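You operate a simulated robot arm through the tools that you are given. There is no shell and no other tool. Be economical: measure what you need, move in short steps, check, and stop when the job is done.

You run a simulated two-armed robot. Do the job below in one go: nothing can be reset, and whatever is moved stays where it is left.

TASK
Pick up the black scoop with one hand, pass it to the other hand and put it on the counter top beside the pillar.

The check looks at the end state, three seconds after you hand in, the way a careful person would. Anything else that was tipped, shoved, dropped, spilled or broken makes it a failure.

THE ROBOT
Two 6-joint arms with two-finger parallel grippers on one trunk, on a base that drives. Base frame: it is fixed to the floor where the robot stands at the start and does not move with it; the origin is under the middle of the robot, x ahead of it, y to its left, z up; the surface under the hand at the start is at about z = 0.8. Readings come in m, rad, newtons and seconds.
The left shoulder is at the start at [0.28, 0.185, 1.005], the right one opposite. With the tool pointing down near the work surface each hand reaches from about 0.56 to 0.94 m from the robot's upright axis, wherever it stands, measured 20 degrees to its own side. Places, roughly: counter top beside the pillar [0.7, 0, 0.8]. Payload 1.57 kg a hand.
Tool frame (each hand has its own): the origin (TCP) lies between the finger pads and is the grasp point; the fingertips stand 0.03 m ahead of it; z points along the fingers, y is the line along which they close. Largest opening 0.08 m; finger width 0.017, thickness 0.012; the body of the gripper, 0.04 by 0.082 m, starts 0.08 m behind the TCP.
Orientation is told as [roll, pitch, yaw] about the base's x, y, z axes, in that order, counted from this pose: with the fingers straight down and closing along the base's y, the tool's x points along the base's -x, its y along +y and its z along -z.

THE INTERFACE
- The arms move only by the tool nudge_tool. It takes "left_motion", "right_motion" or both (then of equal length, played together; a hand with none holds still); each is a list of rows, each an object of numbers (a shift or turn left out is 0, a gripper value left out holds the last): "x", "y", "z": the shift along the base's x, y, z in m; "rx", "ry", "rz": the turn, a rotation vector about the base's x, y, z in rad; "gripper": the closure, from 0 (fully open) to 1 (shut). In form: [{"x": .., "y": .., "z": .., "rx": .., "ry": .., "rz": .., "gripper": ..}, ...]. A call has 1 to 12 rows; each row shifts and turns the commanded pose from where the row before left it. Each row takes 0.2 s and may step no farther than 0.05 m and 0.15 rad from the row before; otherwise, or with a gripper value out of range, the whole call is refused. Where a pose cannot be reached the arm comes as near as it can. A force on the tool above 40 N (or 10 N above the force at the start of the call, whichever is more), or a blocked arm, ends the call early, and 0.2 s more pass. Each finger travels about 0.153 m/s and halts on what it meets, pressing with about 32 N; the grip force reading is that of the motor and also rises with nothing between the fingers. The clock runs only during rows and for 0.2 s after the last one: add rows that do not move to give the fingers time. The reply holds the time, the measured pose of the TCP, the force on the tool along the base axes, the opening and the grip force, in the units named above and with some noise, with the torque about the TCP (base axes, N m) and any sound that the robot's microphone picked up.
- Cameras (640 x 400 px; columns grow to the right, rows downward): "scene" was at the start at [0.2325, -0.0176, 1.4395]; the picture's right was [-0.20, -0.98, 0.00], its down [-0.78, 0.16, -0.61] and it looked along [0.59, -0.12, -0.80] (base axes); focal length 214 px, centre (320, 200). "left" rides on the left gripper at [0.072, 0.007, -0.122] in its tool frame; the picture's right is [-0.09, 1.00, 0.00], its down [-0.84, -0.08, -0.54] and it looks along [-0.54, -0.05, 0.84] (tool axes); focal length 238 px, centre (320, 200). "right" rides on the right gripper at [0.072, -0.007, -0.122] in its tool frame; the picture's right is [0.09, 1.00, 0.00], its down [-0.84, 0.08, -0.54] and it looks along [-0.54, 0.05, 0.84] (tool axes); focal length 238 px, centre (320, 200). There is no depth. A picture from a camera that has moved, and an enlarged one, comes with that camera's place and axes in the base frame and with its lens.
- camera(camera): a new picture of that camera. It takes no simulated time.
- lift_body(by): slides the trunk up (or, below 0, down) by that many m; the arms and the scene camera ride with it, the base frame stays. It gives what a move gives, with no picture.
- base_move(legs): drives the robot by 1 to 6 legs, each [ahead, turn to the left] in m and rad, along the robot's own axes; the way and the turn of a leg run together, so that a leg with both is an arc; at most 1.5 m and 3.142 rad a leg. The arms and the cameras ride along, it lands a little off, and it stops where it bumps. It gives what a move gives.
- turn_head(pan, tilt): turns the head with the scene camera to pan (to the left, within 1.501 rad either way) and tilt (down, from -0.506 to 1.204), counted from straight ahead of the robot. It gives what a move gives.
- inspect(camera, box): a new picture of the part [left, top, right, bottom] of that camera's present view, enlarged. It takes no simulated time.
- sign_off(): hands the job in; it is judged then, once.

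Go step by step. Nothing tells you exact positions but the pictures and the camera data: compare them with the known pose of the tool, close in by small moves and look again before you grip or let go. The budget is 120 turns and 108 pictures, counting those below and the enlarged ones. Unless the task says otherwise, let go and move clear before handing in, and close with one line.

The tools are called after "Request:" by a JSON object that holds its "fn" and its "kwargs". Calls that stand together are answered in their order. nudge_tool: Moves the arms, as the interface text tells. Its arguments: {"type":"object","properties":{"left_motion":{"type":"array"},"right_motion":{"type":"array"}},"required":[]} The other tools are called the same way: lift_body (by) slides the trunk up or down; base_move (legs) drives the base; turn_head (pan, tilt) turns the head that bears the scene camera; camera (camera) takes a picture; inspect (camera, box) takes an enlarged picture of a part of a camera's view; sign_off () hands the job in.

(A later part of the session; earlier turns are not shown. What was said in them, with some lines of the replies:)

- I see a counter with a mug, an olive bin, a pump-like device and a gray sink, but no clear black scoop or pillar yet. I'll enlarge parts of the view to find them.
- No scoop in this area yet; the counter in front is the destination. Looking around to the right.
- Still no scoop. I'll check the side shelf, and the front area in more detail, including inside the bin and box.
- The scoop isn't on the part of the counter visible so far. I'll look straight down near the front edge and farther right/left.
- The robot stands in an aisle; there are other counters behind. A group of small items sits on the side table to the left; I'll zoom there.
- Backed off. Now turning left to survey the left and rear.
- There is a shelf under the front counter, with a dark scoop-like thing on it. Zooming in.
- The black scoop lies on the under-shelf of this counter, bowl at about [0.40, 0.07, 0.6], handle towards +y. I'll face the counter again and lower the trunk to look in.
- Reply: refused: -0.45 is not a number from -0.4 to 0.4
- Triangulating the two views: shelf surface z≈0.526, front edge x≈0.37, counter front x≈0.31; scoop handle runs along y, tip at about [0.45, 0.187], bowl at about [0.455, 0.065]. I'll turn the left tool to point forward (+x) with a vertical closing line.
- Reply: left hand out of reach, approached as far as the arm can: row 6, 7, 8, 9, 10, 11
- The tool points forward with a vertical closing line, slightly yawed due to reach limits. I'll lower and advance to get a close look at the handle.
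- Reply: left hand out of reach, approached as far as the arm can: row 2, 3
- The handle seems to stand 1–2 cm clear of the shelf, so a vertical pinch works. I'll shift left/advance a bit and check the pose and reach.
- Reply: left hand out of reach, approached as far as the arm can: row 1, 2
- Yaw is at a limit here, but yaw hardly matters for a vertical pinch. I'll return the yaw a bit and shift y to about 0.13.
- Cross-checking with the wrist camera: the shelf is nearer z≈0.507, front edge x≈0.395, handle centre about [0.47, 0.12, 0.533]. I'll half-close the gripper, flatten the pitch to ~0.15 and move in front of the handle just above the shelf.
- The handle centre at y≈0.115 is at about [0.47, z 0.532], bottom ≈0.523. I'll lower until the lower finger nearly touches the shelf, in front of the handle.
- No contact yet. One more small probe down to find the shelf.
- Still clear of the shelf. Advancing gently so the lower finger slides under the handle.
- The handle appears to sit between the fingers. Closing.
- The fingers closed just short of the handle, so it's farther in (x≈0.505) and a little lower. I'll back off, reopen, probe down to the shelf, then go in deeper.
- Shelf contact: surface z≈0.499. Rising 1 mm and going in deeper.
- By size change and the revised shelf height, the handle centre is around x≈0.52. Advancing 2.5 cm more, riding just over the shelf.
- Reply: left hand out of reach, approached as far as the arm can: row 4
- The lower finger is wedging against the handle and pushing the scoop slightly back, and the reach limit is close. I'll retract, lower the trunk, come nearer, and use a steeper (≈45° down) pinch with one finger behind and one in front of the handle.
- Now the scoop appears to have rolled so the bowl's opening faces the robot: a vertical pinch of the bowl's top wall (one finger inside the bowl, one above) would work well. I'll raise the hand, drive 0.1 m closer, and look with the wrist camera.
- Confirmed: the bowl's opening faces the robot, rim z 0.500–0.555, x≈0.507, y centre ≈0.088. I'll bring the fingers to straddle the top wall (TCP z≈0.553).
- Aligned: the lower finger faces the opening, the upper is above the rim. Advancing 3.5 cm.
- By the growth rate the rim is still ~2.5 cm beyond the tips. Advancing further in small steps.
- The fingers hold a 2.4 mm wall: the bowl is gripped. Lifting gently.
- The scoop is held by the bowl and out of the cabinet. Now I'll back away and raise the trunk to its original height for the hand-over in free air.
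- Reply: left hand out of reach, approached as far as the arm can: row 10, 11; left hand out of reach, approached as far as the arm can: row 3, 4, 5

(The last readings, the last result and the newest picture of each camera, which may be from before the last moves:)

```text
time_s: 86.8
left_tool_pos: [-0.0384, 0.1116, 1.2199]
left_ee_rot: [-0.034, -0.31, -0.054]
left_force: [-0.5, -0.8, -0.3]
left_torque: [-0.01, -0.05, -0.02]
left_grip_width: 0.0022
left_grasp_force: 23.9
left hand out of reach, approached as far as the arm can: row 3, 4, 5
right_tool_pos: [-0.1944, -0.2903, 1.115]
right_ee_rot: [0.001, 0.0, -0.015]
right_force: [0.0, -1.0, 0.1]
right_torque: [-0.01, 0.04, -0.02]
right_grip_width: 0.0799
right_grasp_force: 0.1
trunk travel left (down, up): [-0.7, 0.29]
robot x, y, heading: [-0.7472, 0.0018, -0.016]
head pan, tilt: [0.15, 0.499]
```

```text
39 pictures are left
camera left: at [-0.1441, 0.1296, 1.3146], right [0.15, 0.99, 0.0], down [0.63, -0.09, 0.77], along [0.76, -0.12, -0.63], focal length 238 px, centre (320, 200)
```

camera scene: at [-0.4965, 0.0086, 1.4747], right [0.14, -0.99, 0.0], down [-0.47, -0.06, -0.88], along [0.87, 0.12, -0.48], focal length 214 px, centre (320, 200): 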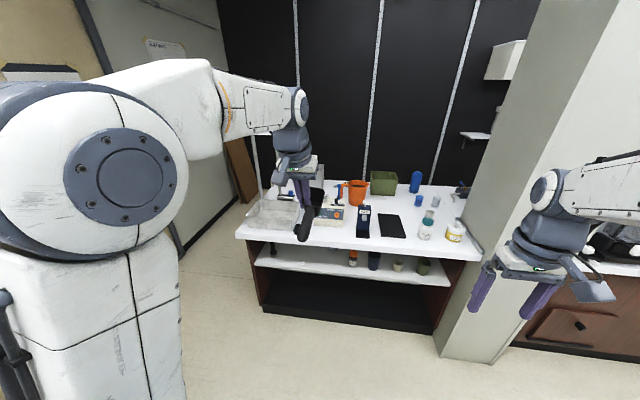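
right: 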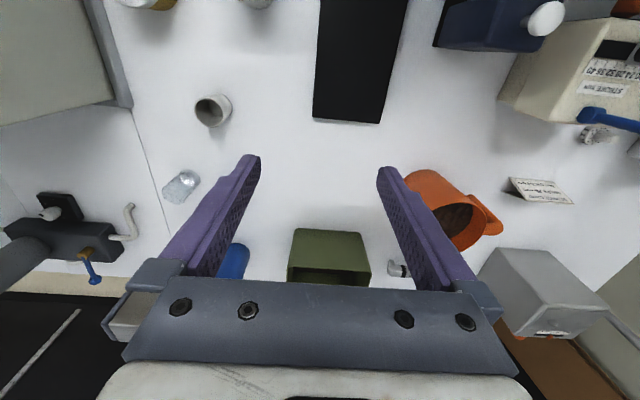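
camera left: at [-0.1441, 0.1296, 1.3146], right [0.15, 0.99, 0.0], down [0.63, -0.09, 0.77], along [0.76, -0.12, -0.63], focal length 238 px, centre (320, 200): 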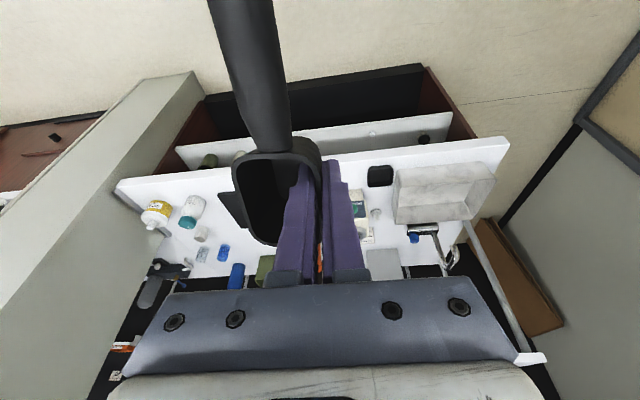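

The scoop hangs firmly. Now levelling the tool and yawing the left hand +90° so the handle points to the right hand.

Request:
{"fn": "nudge_tool", "kwargs": {"left_motion": [{"ry": 0.105, "rx": 0.017, "z": -0.01}, {"ry": 0.105, "rx": 0.017, "z": -0.01}, {"ry": 0.1, "z": -0.01}, {"rz": 0.14, "z": -0.01}, {"rz": 0.14}, {"rz": 0.14}, {"rz": 0.14}, {"rz": 0.14}, {"rz": 0.14}, {}]}}

Request:
{"fn": "nudge_tool", "kwargs": {"left_motion": [{"rz": 0.14}, {"rz": 0.14}, {"rz": 0.14}, {"rz": 0.14}, {"rz": 0.14}, {"rz": 0.07}, {}], "right_motion": [{"rz": 0.14}, {"rz": 0.14}, {"rz": 0.14}, {"rz": 0.14}, {"rz": 0.14}, {"rz": 0.14}, {"rz": 0.14}]}}

Request:
{"fn": "camera", "kwargs": {"camera": "scene"}}

Request:
{"fn": "camera", "kwargs": {"camera": "left"}}

```text
time_s: 89.0
left_tool_pos: [-0.0387, 0.1123, 1.1813]
left_ee_rot: [-0.019, 0.0, 0.781]
left_force: [-1.0, -0.1, -0.6]
left_torque: [0.01, -0.03, 0.02]
left_grip_width: 0.0023
left_grasp_force: 23.6
right_tool_pos: [-0.1957, -0.2904, 1.1153]
right_ee_rot: [0.001, 0.0, -0.015]
right_force: [1.0, 0.4, 0.2]
right_torque: [-0.01, 0.01, 0.0]
right_grip_width: 0.0802
right_grasp_force: 0.1
trunk travel left (down, up): [-0.7, 0.29]
robot x, y, heading: [-0.746, 0.0035, -0.017]
head pan, tilt: [0.15, 0.499]
```

```text
time_s: 90.6
left_tool_pos: [-0.0387, 0.1131, 1.1809]
left_ee_rot: [-0.017, 0.002, 1.552]
left_force: [0.6, 0.1, -0.2]
left_torque: [0.03, -0.01, -0.05]
left_grip_width: 0.0026
left_grasp_force: 24.1
right_tool_pos: [-0.1956, -0.2909, 1.1142]
right_ee_rot: [0.001, 0.0, 0.969]
right_force: [0.1, 0.3, 0.1]
right_torque: [-0.02, 0.03, -0.02]
right_grip_width: 0.0799
right_grasp_force: 0.0
trunk travel left (down, up): [-0.7, 0.29]
robot x, y, heading: [-0.7456, 0.003, -0.017]
head pan, tilt: [0.15, 0.499]
```

```text
38 pictures are left
camera scene: at [-0.4967, 0.0086, 1.4747], right [0.14, -0.99, 0.0], down [-0.47, -0.06, -0.88], along [0.87, 0.12, -0.48], focal length 214 px, centre (320, 200)
```

scene: 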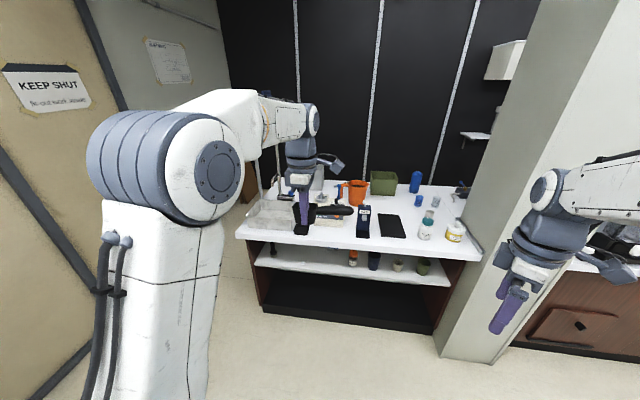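

```text
37 pictures are left
camera left: at [-0.0506, 0.0421, 1.3025], right [-0.99, 0.11, -0.02], down [0.08, 0.84, 0.54], along [0.07, 0.54, -0.84], focal length 238 px, centre (320, 200)
```

left: 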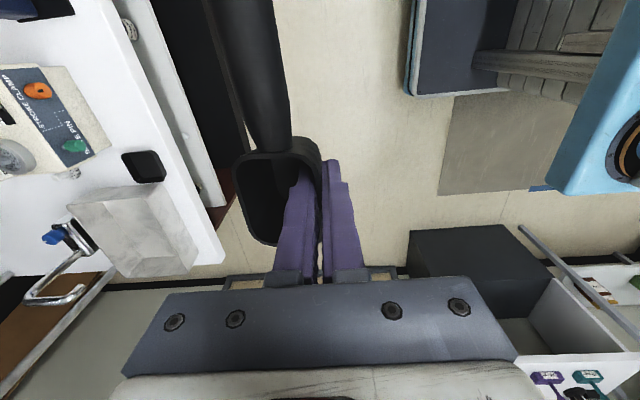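

Handle estimated at about [-0.016, 0.02, 1.172], running along y. Next: turn the right hand to close along x, leaning ~0.6 rad, and bring it to a pre-grasp point.

Request:
{"fn": "nudge_tool", "kwargs": {"right_motion": [{"rz": 0.146, "z": 0.035}, {"rz": 0.146, "z": 0.035}, {"rz": 0.146, "z": 0.035}, {"rz": 0.145, "z": 0.02}, {"rx": 0.15, "x": 0.03}, {"rx": 0.15, "x": 0.03}, {"rx": 0.15, "x": 0.03}, {"rx": 0.15, "x": 0.03}, {"x": 0.03}, {"x": 0.03}, {}]}}

Request:
{"fn": "nudge_tool", "kwargs": {"right_motion": [{"y": 0.045}, {"y": 0.045}, {"y": 0.045}, {"y": 0.04}, {"y": 0.03}, {}]}}

Request:
{"fn": "camera", "kwargs": {"camera": "right"}}

Request:
{"fn": "turn_head", "kwargs": {"pan": 0.1, "tilt": 0.45}}

Request:
{"fn": "inspect", "kwargs": {"camera": "scene", "box": [220, 100, 460, 280]}}

```text
time_s: 93.0
left_tool_pos: [-0.0392, 0.1132, 1.1813]
left_ee_rot: [-0.02, 0.003, 1.549]
left_force: [0.2, -0.3, 0.3]
left_torque: [-0.02, 0.03, -0.01]
left_grip_width: 0.0025
left_grasp_force: 24.1
right_tool_pos: [-0.0147, -0.2899, 1.2406]
right_ee_rot: [0.014, -0.601, 1.544]
right_force: [0.3, -0.4, -0.1]
right_torque: [0.05, 0.01, 0.01]
right_grip_width: 0.0801
right_grasp_force: 0.0
trunk travel left (down, up): [-0.7, 0.29]
robot x, y, heading: [-0.7495, 0.0026, -0.017]
head pan, tilt: [0.15, 0.499]
```

```text
time_s: 94.4
left_tool_pos: [-0.0392, 0.113, 1.1807]
left_ee_rot: [-0.018, 0.001, 1.549]
left_force: [0.1, -0.5, -0.3]
left_torque: [0.04, 0.0, -0.03]
left_grip_width: 0.0025
left_grasp_force: 23.7
right_tool_pos: [-0.0156, -0.0862, 1.2397]
right_ee_rot: [0.017, -0.599, 1.544]
right_force: [-0.4, -0.1, -0.2]
right_torque: [0.0, -0.02, 0.04]
right_grip_width: 0.0797
right_grasp_force: 0.1
trunk travel left (down, up): [-0.7, 0.29]
robot x, y, heading: [-0.7504, 0.0031, -0.015]
head pan, tilt: [0.15, 0.499]
```

```text
36 pictures are left
camera right: at [-0.0125, -0.214, 1.3002], right [-1.0, -0.06, -0.04], down [-0.06, 0.39, 0.92], along [-0.04, 0.92, -0.39], focal length 238 px, centre (320, 200)
```

right: 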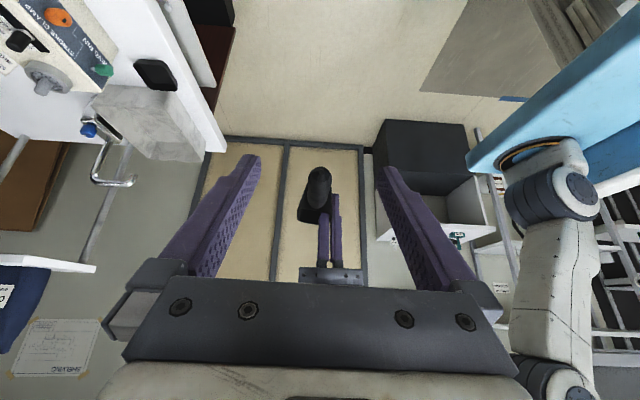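

```text
time_s: 95.0
left_tool_pos: [-0.0396, 0.1117, 1.1803]
left_ee_rot: [-0.018, 0.001, 1.551]
left_force: [-0.2, -0.3, -1.2]
left_torque: [0.02, 0.0, 0.03]
left_grip_width: 0.0022
left_grasp_force: 23.7
right_tool_pos: [-0.0156, -0.0865, 1.2392]
right_ee_rot: [0.017, -0.599, 1.545]
right_force: [0.0, 0.0, 0.4]
right_torque: [-0.01, 0.03, 0.03]
right_grip_width: 0.0803
right_grasp_force: 0.0
trunk travel left (down, up): [-0.7, 0.29]
robot x, y, heading: [-0.7448, 0.0016, -0.012]
head pan, tilt: [0.099, 0.45]
```

```text
2.22 times, centred on (340, 190) of scene
camera zoom: at [-0.4953, 0.0041, 1.4792], right [0.09, -1.0, 0.0], down [-0.43, -0.04, -0.9], along [0.9, 0.08, -0.44], focal length 477 px, centre (276, 222)
```

zoom: 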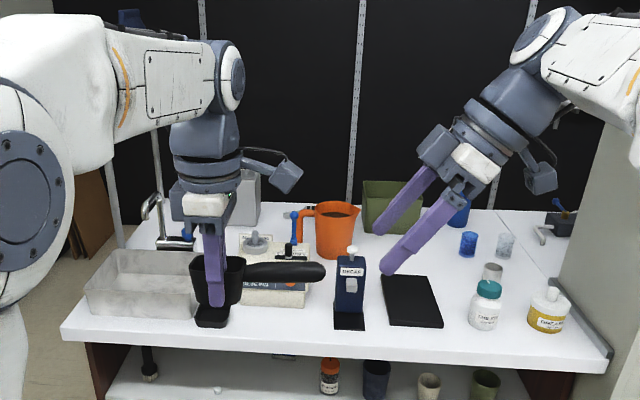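

Excellent view: handle centre z≈1.183, y from 0.08 to −0.011, x≈−0.02. Moving the right hand over the handle, then in along its axis.

Request:
{"fn": "nudge_tool", "kwargs": {"right_motion": [{"y": 0.03, "x": -0.004}, {"y": 0.028}, {"y": 0.011, "z": -0.0165}, {"y": 0.011, "z": -0.0165}, {"y": 0.011, "z": -0.0165}, {"y": 0.0065, "z": -0.0095}, {}]}}

Request:
{"fn": "inspect", "kwargs": {"camera": "scene", "box": [260, 120, 420, 260]}}

Request:
{"fn": "camera", "kwargs": {"camera": "right"}}

```text
time_s: 96.6
left_tool_pos: [-0.0394, 0.1129, 1.18]
left_ee_rot: [-0.017, 0.002, 1.551]
left_force: [0.2, 0.4, -0.8]
left_torque: [0.04, -0.01, 0.01]
left_grip_width: 0.0023
left_grasp_force: 24.0
right_tool_pos: [-0.0195, 0.0129, 1.1798]
right_ee_rot: [0.015, -0.599, 1.542]
right_force: [0.7, -0.3, 0.0]
right_torque: [0.0, -0.02, -0.01]
right_grip_width: 0.08
right_grasp_force: 0.0
trunk travel left (down, up): [-0.7, 0.29]
robot x, y, heading: [-0.7459, 0.0009, -0.012]
head pan, tilt: [0.099, 0.45]
```

```text
2.86 times, centred on (340, 190) of scene
camera zoom: at [-0.4952, 0.0041, 1.4792], right [0.09, -1.0, 0.0], down [-0.43, -0.04, -0.9], along [0.9, 0.08, -0.44], focal length 613 px, centre (263, 229)
```

zoom: 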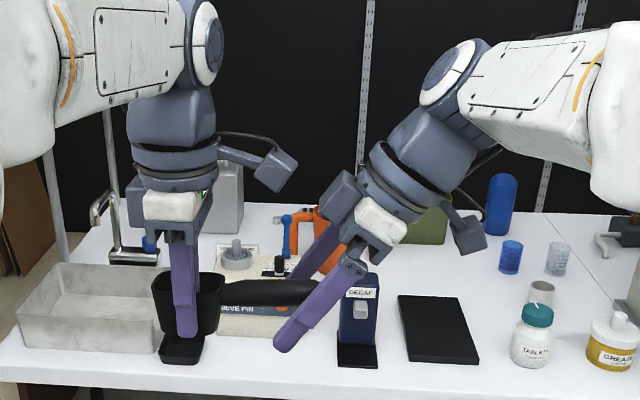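

```text
33 pictures are left
camera right: at [-0.0162, -0.1159, 1.2416], right [-1.0, -0.06, -0.04], down [-0.06, 0.39, 0.92], along [-0.04, 0.92, -0.39], focal length 238 px, centre (320, 200)
```

right: 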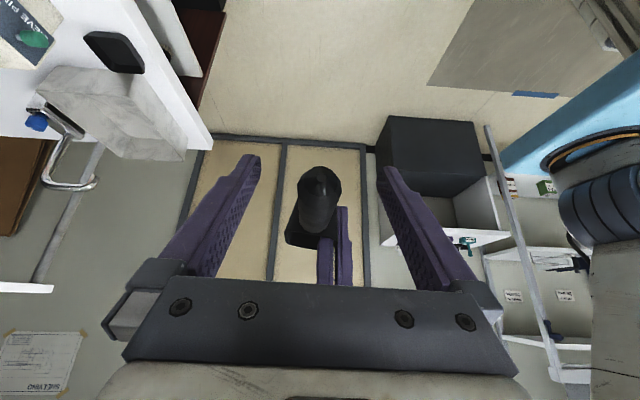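

The handle is centred between the right fingers. Closing the right gripper.

Request:
{"fn": "nudge_tool", "kwargs": {"right_motion": [{"gripper": 0.4}, {"gripper": 0.7}, {"gripper": 1.0}, {}, {}]}}

Request:
{"fn": "inspect", "kwargs": {"camera": "scene", "box": [260, 120, 420, 260]}}

```text
time_s: 97.8
left_tool_pos: [-0.0393, 0.1127, 1.1806]
left_ee_rot: [-0.016, 0.002, 1.55]
left_force: [-1.9, 1.0, 0.9]
left_torque: [-0.09, -0.05, -0.11]
left_grip_width: 0.0023
left_grasp_force: 24.0
right_tool_pos: [-0.0191, 0.0119, 1.1804]
right_ee_rot: [0.015, -0.599, 1.545]
right_force: [0.9, -0.7, -2.3]
right_torque: [-0.03, -0.01, -0.12]
right_grip_width: 0.0241
right_grasp_force: 31.8
trunk travel left (down, up): [-0.7, 0.29]
robot x, y, heading: [-0.7467, 0.0012, -0.017]
head pan, tilt: [0.099, 0.45]
```

```text
2.86 times, centred on (340, 190) of scene
camera zoom: at [-0.4953, 0.0041, 1.4792], right [0.09, -1.0, 0.0], down [-0.43, -0.04, -0.9], along [0.9, 0.08, -0.44], focal length 613 px, centre (263, 229)
```

zoom: 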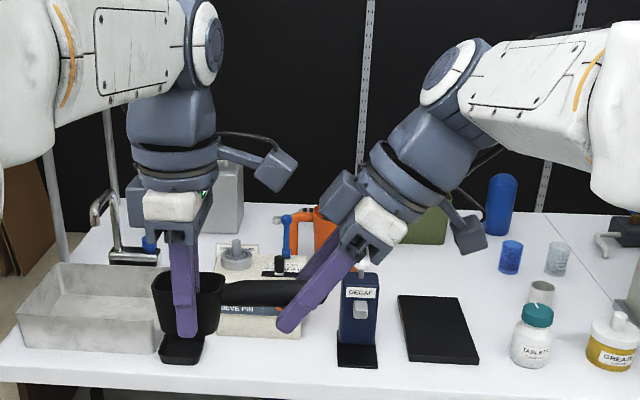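

Right hand holds the handle (24 mm, ~32 N). Opening the left slightly and lifting it out upward.

Request:
{"fn": "nudge_tool", "kwargs": {"left_motion": [{"gripper": 0.8}, {"gripper": 0.75}, {}, {"z": 0.02}, {"z": 0.03}, {"z": 0.03}, {"z": 0.03}, {}]}}

Request:
{"fn": "inspect", "kwargs": {"camera": "scene", "box": [240, 100, 420, 260]}}

```text
time_s: 99.6
left_tool_pos: [-0.0382, 0.1129, 1.2901]
left_ee_rot: [-0.018, 0.001, 1.549]
left_force: [-0.6, 0.4, -0.2]
left_torque: [0.02, -0.03, -0.03]
left_grip_width: 0.0202
left_grasp_force: 0.1
right_tool_pos: [-0.019, 0.0126, 1.1812]
right_ee_rot: [0.015, -0.598, 1.545]
right_force: [0.5, 0.0, 0.4]
right_torque: [-0.02, 0.02, 0.01]
right_grip_width: 0.0241
right_grasp_force: 32.4
trunk travel left (down, up): [-0.7, 0.29]
robot x, y, heading: [-0.7491, -0.0008, -0.016]
head pan, tilt: [0.099, 0.45]
```

```text
2.50 times, centred on (330, 180) of scene
camera zoom: at [-0.4952, 0.0041, 1.4792], right [0.09, -1.0, 0.0], down [-0.43, -0.04, -0.9], along [0.9, 0.08, -0.44], focal length 536 px, centre (295, 250)
```

zoom: 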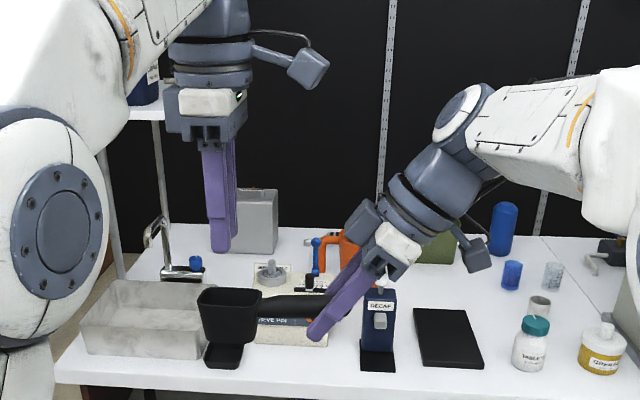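

Hand-over done; the right hand holds the scoop level. Moving the left hand aside and the right hand to its placement offset.

Request:
{"fn": "nudge_tool", "kwargs": {"left_motion": [{"y": 0.03}, {"y": 0.03}, {"x": -0.035}, {"x": -0.035}, {"x": -0.035}, {"x": -0.035}, {}, {}, {}], "right_motion": [{"y": -0.035}, {"y": -0.035}, {"y": -0.035}, {"y": -0.035}, {"y": -0.035}, {"y": -0.035}, {"y": -0.035}, {"y": -0.03, "x": -0.03}, {"x": -0.02}]}}

Request:
{"fn": "base_move", "kwargs": {"legs": [[0.5, 0.015]]}}

Request:
{"fn": "turn_head", "kwargs": {"pan": -0.25, "tilt": 0.7}}

Request:
{"fn": "camera", "kwargs": {"camera": "scene"}}

```text
time_s: 101.6
left_tool_pos: [-0.1793, 0.1719, 1.2914]
left_ee_rot: [-0.017, 0.002, 1.552]
left_force: [0.6, 0.8, 0.2]
left_torque: [0.01, 0.03, -0.01]
left_grip_width: 0.0197
left_grasp_force: 0.0
right_tool_pos: [-0.0701, -0.2624, 1.1818]
right_ee_rot: [0.016, -0.599, 1.546]
right_force: [-0.1, 0.6, -0.8]
right_torque: [-0.05, 0.0, -0.01]
right_grip_width: 0.0241
right_grasp_force: 32.2
trunk travel left (down, up): [-0.7, 0.29]
robot x, y, heading: [-0.7465, 0.0029, -0.016]
head pan, tilt: [0.099, 0.45]
```

```text
time_s: 104.6
left_tool_pos: [0.3236, 0.1711, 1.2906]
left_ee_rot: [-0.017, 0.0, 1.556]
left_force: [-0.2, -0.6, 0.5]
left_torque: [-0.02, 0.01, 0.0]
left_grip_width: 0.0203
left_grasp_force: 0.0
right_tool_pos: [0.4365, -0.2629, 1.1821]
right_ee_rot: [0.014, -0.599, 1.552]
right_force: [0.1, -0.8, -0.9]
right_torque: [-0.04, -0.04, 0.0]
right_grip_width: 0.0239
right_grasp_force: 31.9
trunk travel left (down, up): [-0.7, 0.29]
robot x, y, heading: [-0.2404, -0.0067, -0.011]
head pan, tilt: [0.099, 0.45]
```

```text
time_s: 105.4
left_tool_pos: [0.3241, 0.1709, 1.2917]
left_ee_rot: [-0.018, 0.002, 1.557]
left_force: [0.9, 0.4, 0.0]
left_torque: [-0.02, 0.01, -0.01]
left_grip_width: 0.0201
left_grasp_force: 0.0
right_tool_pos: [0.4359, -0.2616, 1.1822]
right_ee_rot: [0.015, -0.6, 1.549]
right_force: [-0.2, 0.5, -0.1]
right_torque: [-0.08, 0.02, 0.0]
right_grip_width: 0.0242
right_grasp_force: 31.5
trunk travel left (down, up): [-0.7, 0.29]
robot x, y, heading: [-0.2405, -0.0044, -0.006]
head pan, tilt: [-0.25, 0.7]
```

```text
30 pictures are left
camera scene: at [0.0, -0.0297, 1.4571], right [-0.25, -0.97, 0.0], down [-0.62, 0.16, -0.77], along [0.74, -0.19, -0.64], focal length 214 px, centre (320, 200)
```

scene: 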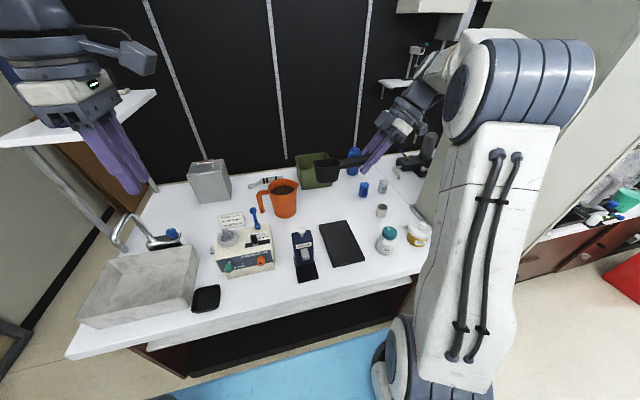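

The free patch between mug, bin, board and blue cup is around [0.70, −0.23]. Driving the remaining 0.24 m to the original stance.

Request:
{"fn": "base_move", "kwargs": {"legs": [[0.24, 0.0]]}}

Request:
{"fn": "camera", "kwargs": {"camera": "scene"}}

Request:
{"fn": "camera", "kwargs": {"camera": "right"}}

```text
time_s: 107.2
left_tool_pos: [0.5668, 0.1665, 1.2929]
left_ee_rot: [-0.019, 0.001, 1.555]
left_force: [0.7, -0.5, -0.4]
left_torque: [0.0, 0.02, -0.03]
left_grip_width: 0.02
left_grasp_force: 0.1
right_tool_pos: [0.677, -0.2674, 1.1826]
right_ee_rot: [0.013, -0.599, 1.549]
right_force: [0.0, -0.3, -0.3]
right_torque: [-0.05, 0.0, -0.05]
right_grip_width: 0.0239
right_grasp_force: 31.6
trunk travel left (down, up): [-0.7, 0.29]
robot x, y, heading: [0.0007, -0.0054, -0.013]
head pan, tilt: [-0.25, 0.7]
```

```text
29 pictures are left
camera scene: at [0.2418, -0.0324, 1.4571], right [-0.26, -0.97, 0.0], down [-0.62, 0.17, -0.77], along [0.74, -0.2, -0.64], focal length 214 px, centre (320, 200)
```

scene: 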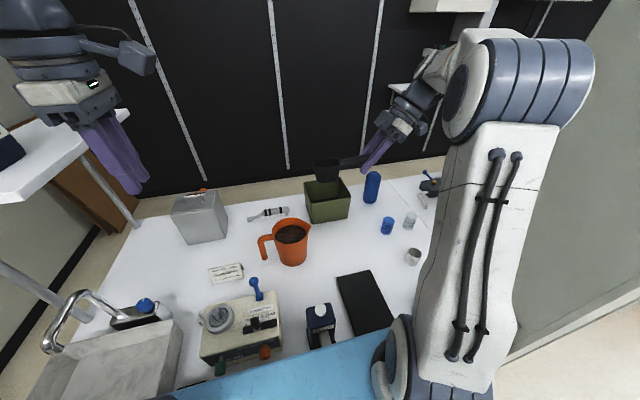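

```text
28 pictures are left
camera right: at [0.6813, -0.3951, 1.2433], right [-1.0, -0.06, -0.04], down [-0.06, 0.39, 0.92], along [-0.04, 0.92, -0.39], focal length 238 px, centre (320, 200)
```

right: 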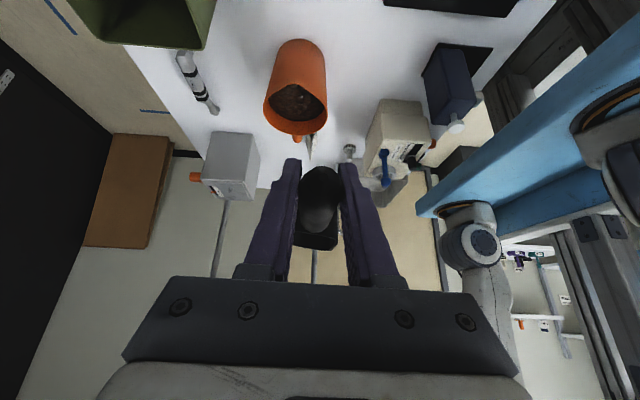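

The spot directly below the current hand position ([0.675, −0.27], bowl ≈[0.675, −0.17]) clears mug, board and cups. Descending in two stages.

Request:
{"fn": "nudge_tool", "kwargs": {"right_motion": [{"z": -0.04, "y": -0.005}, {"z": -0.04}, {"z": -0.04}, {"z": -0.04}, {"z": -0.04}, {"z": -0.03}, {"z": -0.02}, {}]}}

Request:
{"fn": "inspect", "kwargs": {"camera": "scene", "box": [240, 150, 440, 350]}}

Request:
{"fn": "camera", "kwargs": {"camera": "right"}}

```text
time_s: 109.0
left_tool_pos: [0.5676, 0.167, 1.2901]
left_ee_rot: [-0.018, 0.001, 1.554]
left_force: [0.2, -0.7, -0.3]
left_torque: [0.0, 0.02, -0.01]
left_grip_width: 0.0199
left_grasp_force: 0.0
right_tool_pos: [0.6771, -0.272, 0.9313]
right_ee_rot: [0.017, -0.598, 1.549]
right_force: [0.9, 0.0, -0.8]
right_torque: [-0.08, -0.01, 0.01]
right_grip_width: 0.0241
right_grasp_force: 31.5
trunk travel left (down, up): [-0.7, 0.29]
robot x, y, heading: [0.0012, -0.0051, -0.013]
head pan, tilt: [-0.25, 0.7]
```

```text
2.00 times, centred on (340, 250) of scene
camera zoom: at [0.2423, -0.0325, 1.457], right [-0.26, -0.97, 0.0], down [-0.62, 0.17, -0.76], along [0.74, -0.2, -0.64], focal length 429 px, centre (280, 100)
```

zoom: 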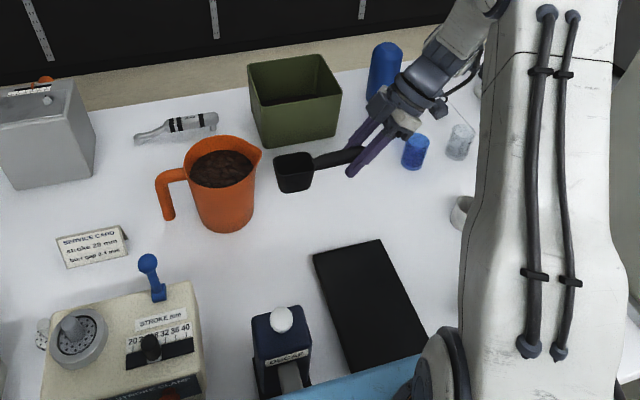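

```text
26 pictures are left
camera right: at [0.6806, -0.4009, 0.9915], right [-1.0, -0.06, -0.04], down [-0.06, 0.39, 0.92], along [-0.04, 0.92, -0.39], focal length 238 px, centre (320, 200)
```

right: 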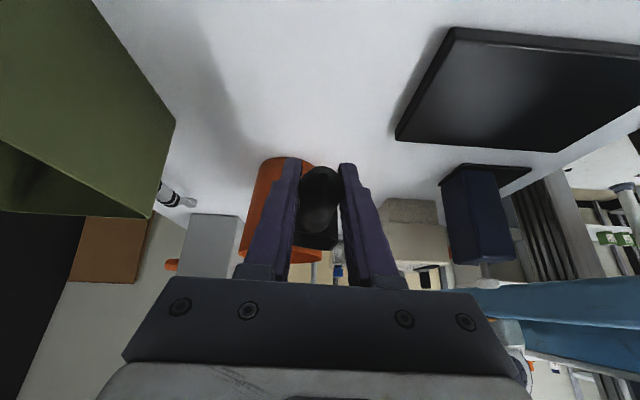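

Request:
{"fn": "nudge_tool", "kwargs": {"right_motion": [{"y": -0.012, "z": -0.01}, {"z": -0.03}, {"z": -0.02}, {}]}}

Request:
{"fn": "inspect", "kwargs": {"camera": "scene", "box": [300, 180, 420, 300]}}

```text
time_s: 110.0
left_tool_pos: [0.568, 0.1661, 1.29]
left_ee_rot: [-0.019, 0.001, 1.554]
left_force: [0.4, 0.3, 0.0]
left_torque: [-0.01, 0.0, -0.05]
left_grip_width: 0.0199
left_grasp_force: 0.0
right_tool_pos: [0.6788, -0.2826, 0.8725]
right_ee_rot: [0.013, -0.596, 1.549]
right_force: [-0.1, 0.1, -0.8]
right_torque: [-0.04, -0.01, -0.02]
right_grip_width: 0.024
right_grasp_force: 31.7
trunk travel left (down, up): [-0.7, 0.29]
robot x, y, heading: [-0.0022, -0.0063, -0.01]
head pan, tilt: [-0.25, 0.7]
```

```text
3.33 times, centred on (360, 240) of scene
camera zoom: at [0.2423, -0.0325, 1.457], right [-0.26, -0.97, 0.0], down [-0.62, 0.17, -0.76], along [0.74, -0.2, -0.64], focal length 715 px, centre (187, 67)
```

zoom: 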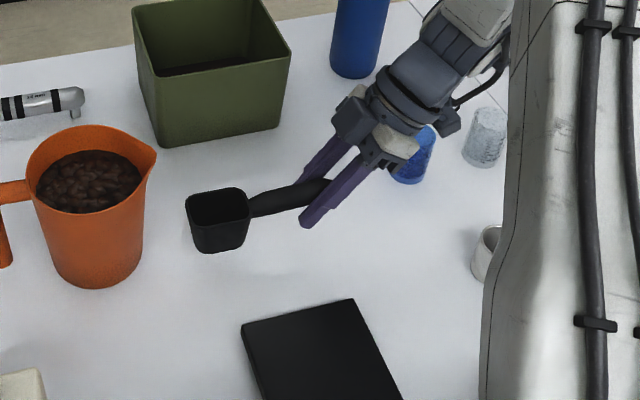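

Clear all round; shifting 1.2 cm toward the robot for extra margin from the blue cup, then lowering to contact.

Request:
{"fn": "nudge_tool", "kwargs": {"right_motion": [{"x": -0.012}, {"z": -0.008}, {"z": -0.005}, {"z": -0.003}, {}]}}

```text
time_s: 111.2
left_tool_pos: [0.5666, 0.1665, 1.2911]
left_ee_rot: [-0.017, 0.001, 1.556]
left_force: [0.2, 0.0, 0.6]
left_torque: [0.03, -0.02, 0.0]
left_grip_width: 0.0198
left_grasp_force: 0.1
right_tool_pos: [0.6662, -0.2845, 0.8561]
right_ee_rot: [0.013, -0.6, 1.548]
right_force: [0.3, 0.4, -0.1]
right_torque: [-0.03, 0.03, -0.01]
right_grip_width: 0.0239
right_grasp_force: 32.3
trunk travel left (down, up): [-0.7, 0.29]
robot x, y, heading: [-0.0015, -0.0079, -0.013]
head pan, tilt: [-0.25, 0.7]
```

Request:
{"fn": "nudge_tool", "kwargs": {"right_motion": [{"z": -0.003}, {"z": -0.003}, {"z": -0.002}, {}]}}

Request:
{"fn": "inspect", "kwargs": {"camera": "scene", "box": [300, 190, 420, 290]}}

```text
time_s: 112.2
left_tool_pos: [0.5676, 0.1658, 1.2922]
left_ee_rot: [-0.018, 0.001, 1.556]
left_force: [-0.1, -0.4, -0.6]
left_torque: [0.0, 0.05, 0.02]
left_grip_width: 0.0199
left_grasp_force: 0.1
right_tool_pos: [0.6665, -0.2847, 0.848]
right_ee_rot: [0.016, -0.597, 1.549]
right_force: [0.2, 0.3, -0.5]
right_torque: [-0.03, -0.03, -0.04]
right_grip_width: 0.0239
right_grasp_force: 32.3
trunk travel left (down, up): [-0.7, 0.29]
robot x, y, heading: [0.0034, -0.0048, -0.007]
head pan, tilt: [-0.25, 0.7]
```

```text
4.00 times, centred on (360, 240) of scene
camera zoom: at [0.2422, -0.0325, 1.457], right [-0.26, -0.97, 0.0], down [-0.62, 0.17, -0.76], along [0.74, -0.2, -0.64], focal length 858 px, centre (160, 40)
```

zoom: 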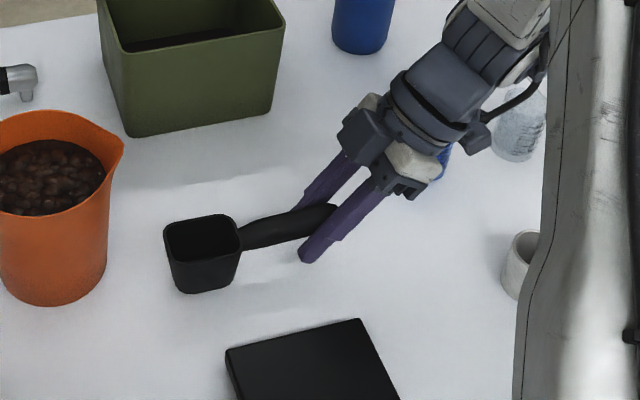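

No contact yet; continuing down in small steps.

Request:
{"fn": "nudge_tool", "kwargs": {"right_motion": [{"z": -0.003}, {"z": -0.003}, {}]}}

```text
time_s: 113.0
left_tool_pos: [0.5679, 0.1659, 1.2912]
left_ee_rot: [-0.017, 0.001, 1.555]
left_force: [-0.2, -0.5, 0.3]
left_torque: [0.02, -0.02, 0.0]
left_grip_width: 0.02
left_grasp_force: 0.0
right_tool_pos: [0.6652, -0.284, 0.8408]
right_ee_rot: [0.014, -0.598, 1.548]
right_force: [-0.2, 1.1, -0.5]
right_torque: [-0.02, -0.01, -0.01]
right_grip_width: 0.0239
right_grasp_force: 32.0
trunk travel left (down, up): [-0.7, 0.29]
robot x, y, heading: [0.002, -0.0028, -0.013]
head pan, tilt: [-0.25, 0.7]
```

Request:
{"fn": "nudge_tool", "kwargs": {"right_motion": [{"z": -0.002}, {"z": -0.002}, {}]}}

Request:
{"fn": "inspect", "kwargs": {"camera": "scene", "box": [320, 220, 400, 280]}}

Request:
{"fn": "inspect", "kwargs": {"camera": "right", "box": [220, 100, 420, 300]}}

```text
time_s: 113.8
left_tool_pos: [0.5673, 0.167, 1.2928]
left_ee_rot: [-0.018, 0.003, 1.555]
left_force: [-0.4, 0.1, -0.2]
left_torque: [0.0, 0.03, -0.04]
left_grip_width: 0.0201
left_grasp_force: 0.1
right_tool_pos: [0.6654, -0.2837, 0.8387]
right_ee_rot: [0.014, -0.6, 1.548]
right_force: [-0.4, -1.4, 11.1]
right_torque: [0.78, -0.14, 0.04]
right_grip_width: 0.0241
right_grasp_force: 32.1
trunk travel left (down, up): [-0.7, 0.29]
robot x, y, heading: [-0.0016, -0.0069, -0.009]
head pan, tilt: [-0.25, 0.7]
```

```text
6.67 times, centred on (360, 250) of scene
camera zoom: at [0.2417, -0.0325, 1.4573], right [-0.26, -0.97, 0.0], down [-0.62, 0.17, -0.77], along [0.74, -0.2, -0.64], focal length 1430 px, centre (53, -133)
```

zoom: 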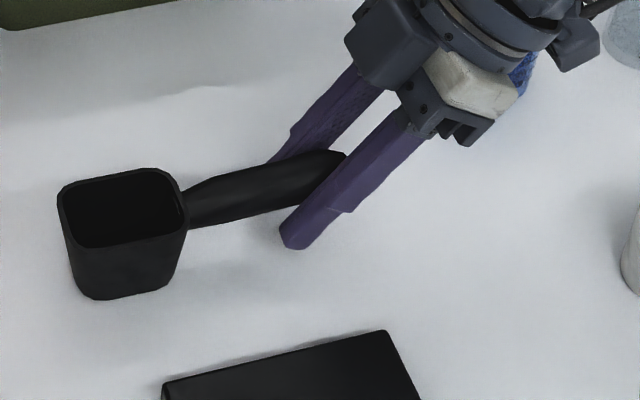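

```text
2.00 times, centred on (320, 200) of right
camera zoom: at [0.6695, -0.4122, 0.8995], right [-1.0, -0.06, -0.04], down [-0.06, 0.39, 0.92], along [-0.04, 0.92, -0.39], focal length 477 px, centre (320, 200)
```

zoom: 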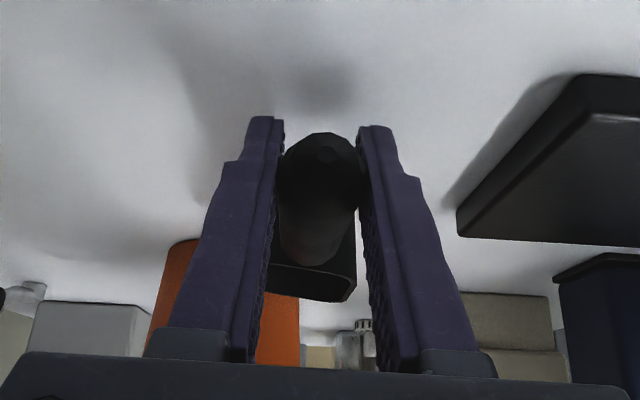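

The bowl rests on the counter (11 N contact). Relieving slightly, opening partway, and backing out along the tool axis.

Request:
{"fn": "nudge_tool", "kwargs": {"right_motion": [{"z": 0.001}, {"gripper": 0.6}, {"gripper": 0.5}, {}, {}]}}

Request:
{"fn": "inspect", "kwargs": {"camera": "scene", "box": [320, 220, 400, 280]}}

```text
time_s: 115.0
left_tool_pos: [0.5665, 0.1656, 1.2896]
left_ee_rot: [-0.018, 0.002, 1.555]
left_force: [-0.3, -0.1, 0.8]
left_torque: [0.0, -0.01, -0.05]
left_grip_width: 0.0202
left_grasp_force: 0.1
right_tool_pos: [0.6653, -0.283, 0.8393]
right_ee_rot: [0.013, -0.597, 1.547]
right_force: [-0.3, -0.2, 0.2]
right_torque: [0.07, 0.0, 0.04]
right_grip_width: 0.04
right_grasp_force: 0.1
trunk travel left (down, up): [-0.7, 0.29]
robot x, y, heading: [0.0019, -0.0069, -0.012]
head pan, tilt: [-0.25, 0.7]
```

```text
6.67 times, centred on (360, 250) of scene
camera zoom: at [0.2422, -0.0324, 1.457], right [-0.26, -0.97, 0.0], down [-0.62, 0.17, -0.76], along [0.74, -0.2, -0.64], focal length 1430 px, centre (53, -133)
```

zoom: 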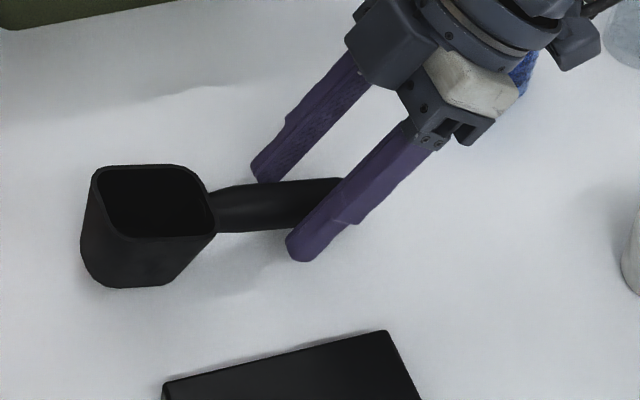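

The scoop settled on the counter. Lifting the right hand straight up, clear.

Request:
{"fn": "nudge_tool", "kwargs": {"right_motion": [{"z": 0.02}, {"z": 0.03}, {"z": 0.04}, {"z": 0.04}, {"z": 0.04}, {"z": 0.04}, {}, {}]}}

Request:
{"fn": "camera", "kwargs": {"camera": "scene"}}

Request:
{"fn": "inspect", "kwargs": {"camera": "scene", "box": [260, 180, 440, 320]}}

```text
time_s: 116.8
left_tool_pos: [0.5671, 0.1663, 1.2913]
left_ee_rot: [-0.017, 0.002, 1.556]
left_force: [0.0, 0.1, 1.2]
left_torque: [-0.01, 0.02, -0.02]
left_grip_width: 0.02
left_grasp_force: 0.2
right_tool_pos: [0.6677, -0.2831, 1.0503]
right_ee_rot: [0.016, -0.598, 1.547]
right_force: [0.1, -0.7, 0.3]
right_torque: [0.0, 0.03, 0.01]
right_grip_width: 0.0401
right_grasp_force: 0.1
trunk travel left (down, up): [-0.7, 0.29]
robot x, y, heading: [0.0002, -0.0062, -0.012]
head pan, tilt: [-0.25, 0.7]
```

```text
20 pictures are left
camera scene: at [0.2422, -0.0324, 1.457], right [-0.26, -0.97, 0.0], down [-0.62, 0.17, -0.76], along [0.74, -0.2, -0.64], focal length 214 px, centre (320, 200)
```

scene: 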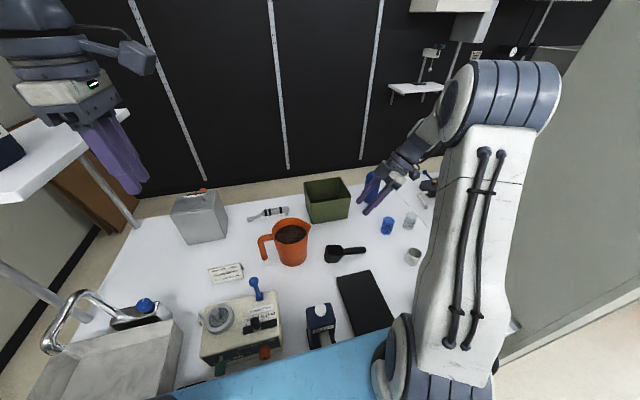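

```text
2.86 times, centred on (350, 250) of scene
camera zoom: at [0.2422, -0.0324, 1.457], right [-0.26, -0.97, 0.0], down [-0.62, 0.17, -0.76], along [0.74, -0.2, -0.64], focal length 613 px, centre (234, 57)
```

zoom: 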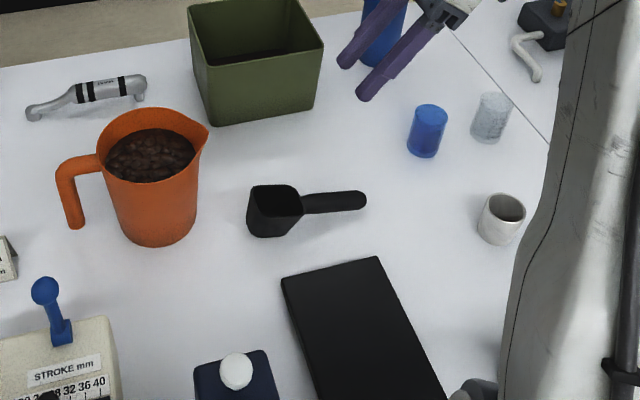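

The scoop rests on the counter between the mug, bin, board and blue cup. Nothing else looks disturbed, and both hands are empty and clear, so I'm handing in.

Request:
{"fn": "sign_off", "kwargs": {}}

```text
The job is handed in.
```

The left hand picked up the black scoop from the shelf under the counter and passed it to the right hand in mid-air. The right hand set it on the counter top beside the pillar, and the last pictures show nothing else on the counter or shelf knocked over or moved.
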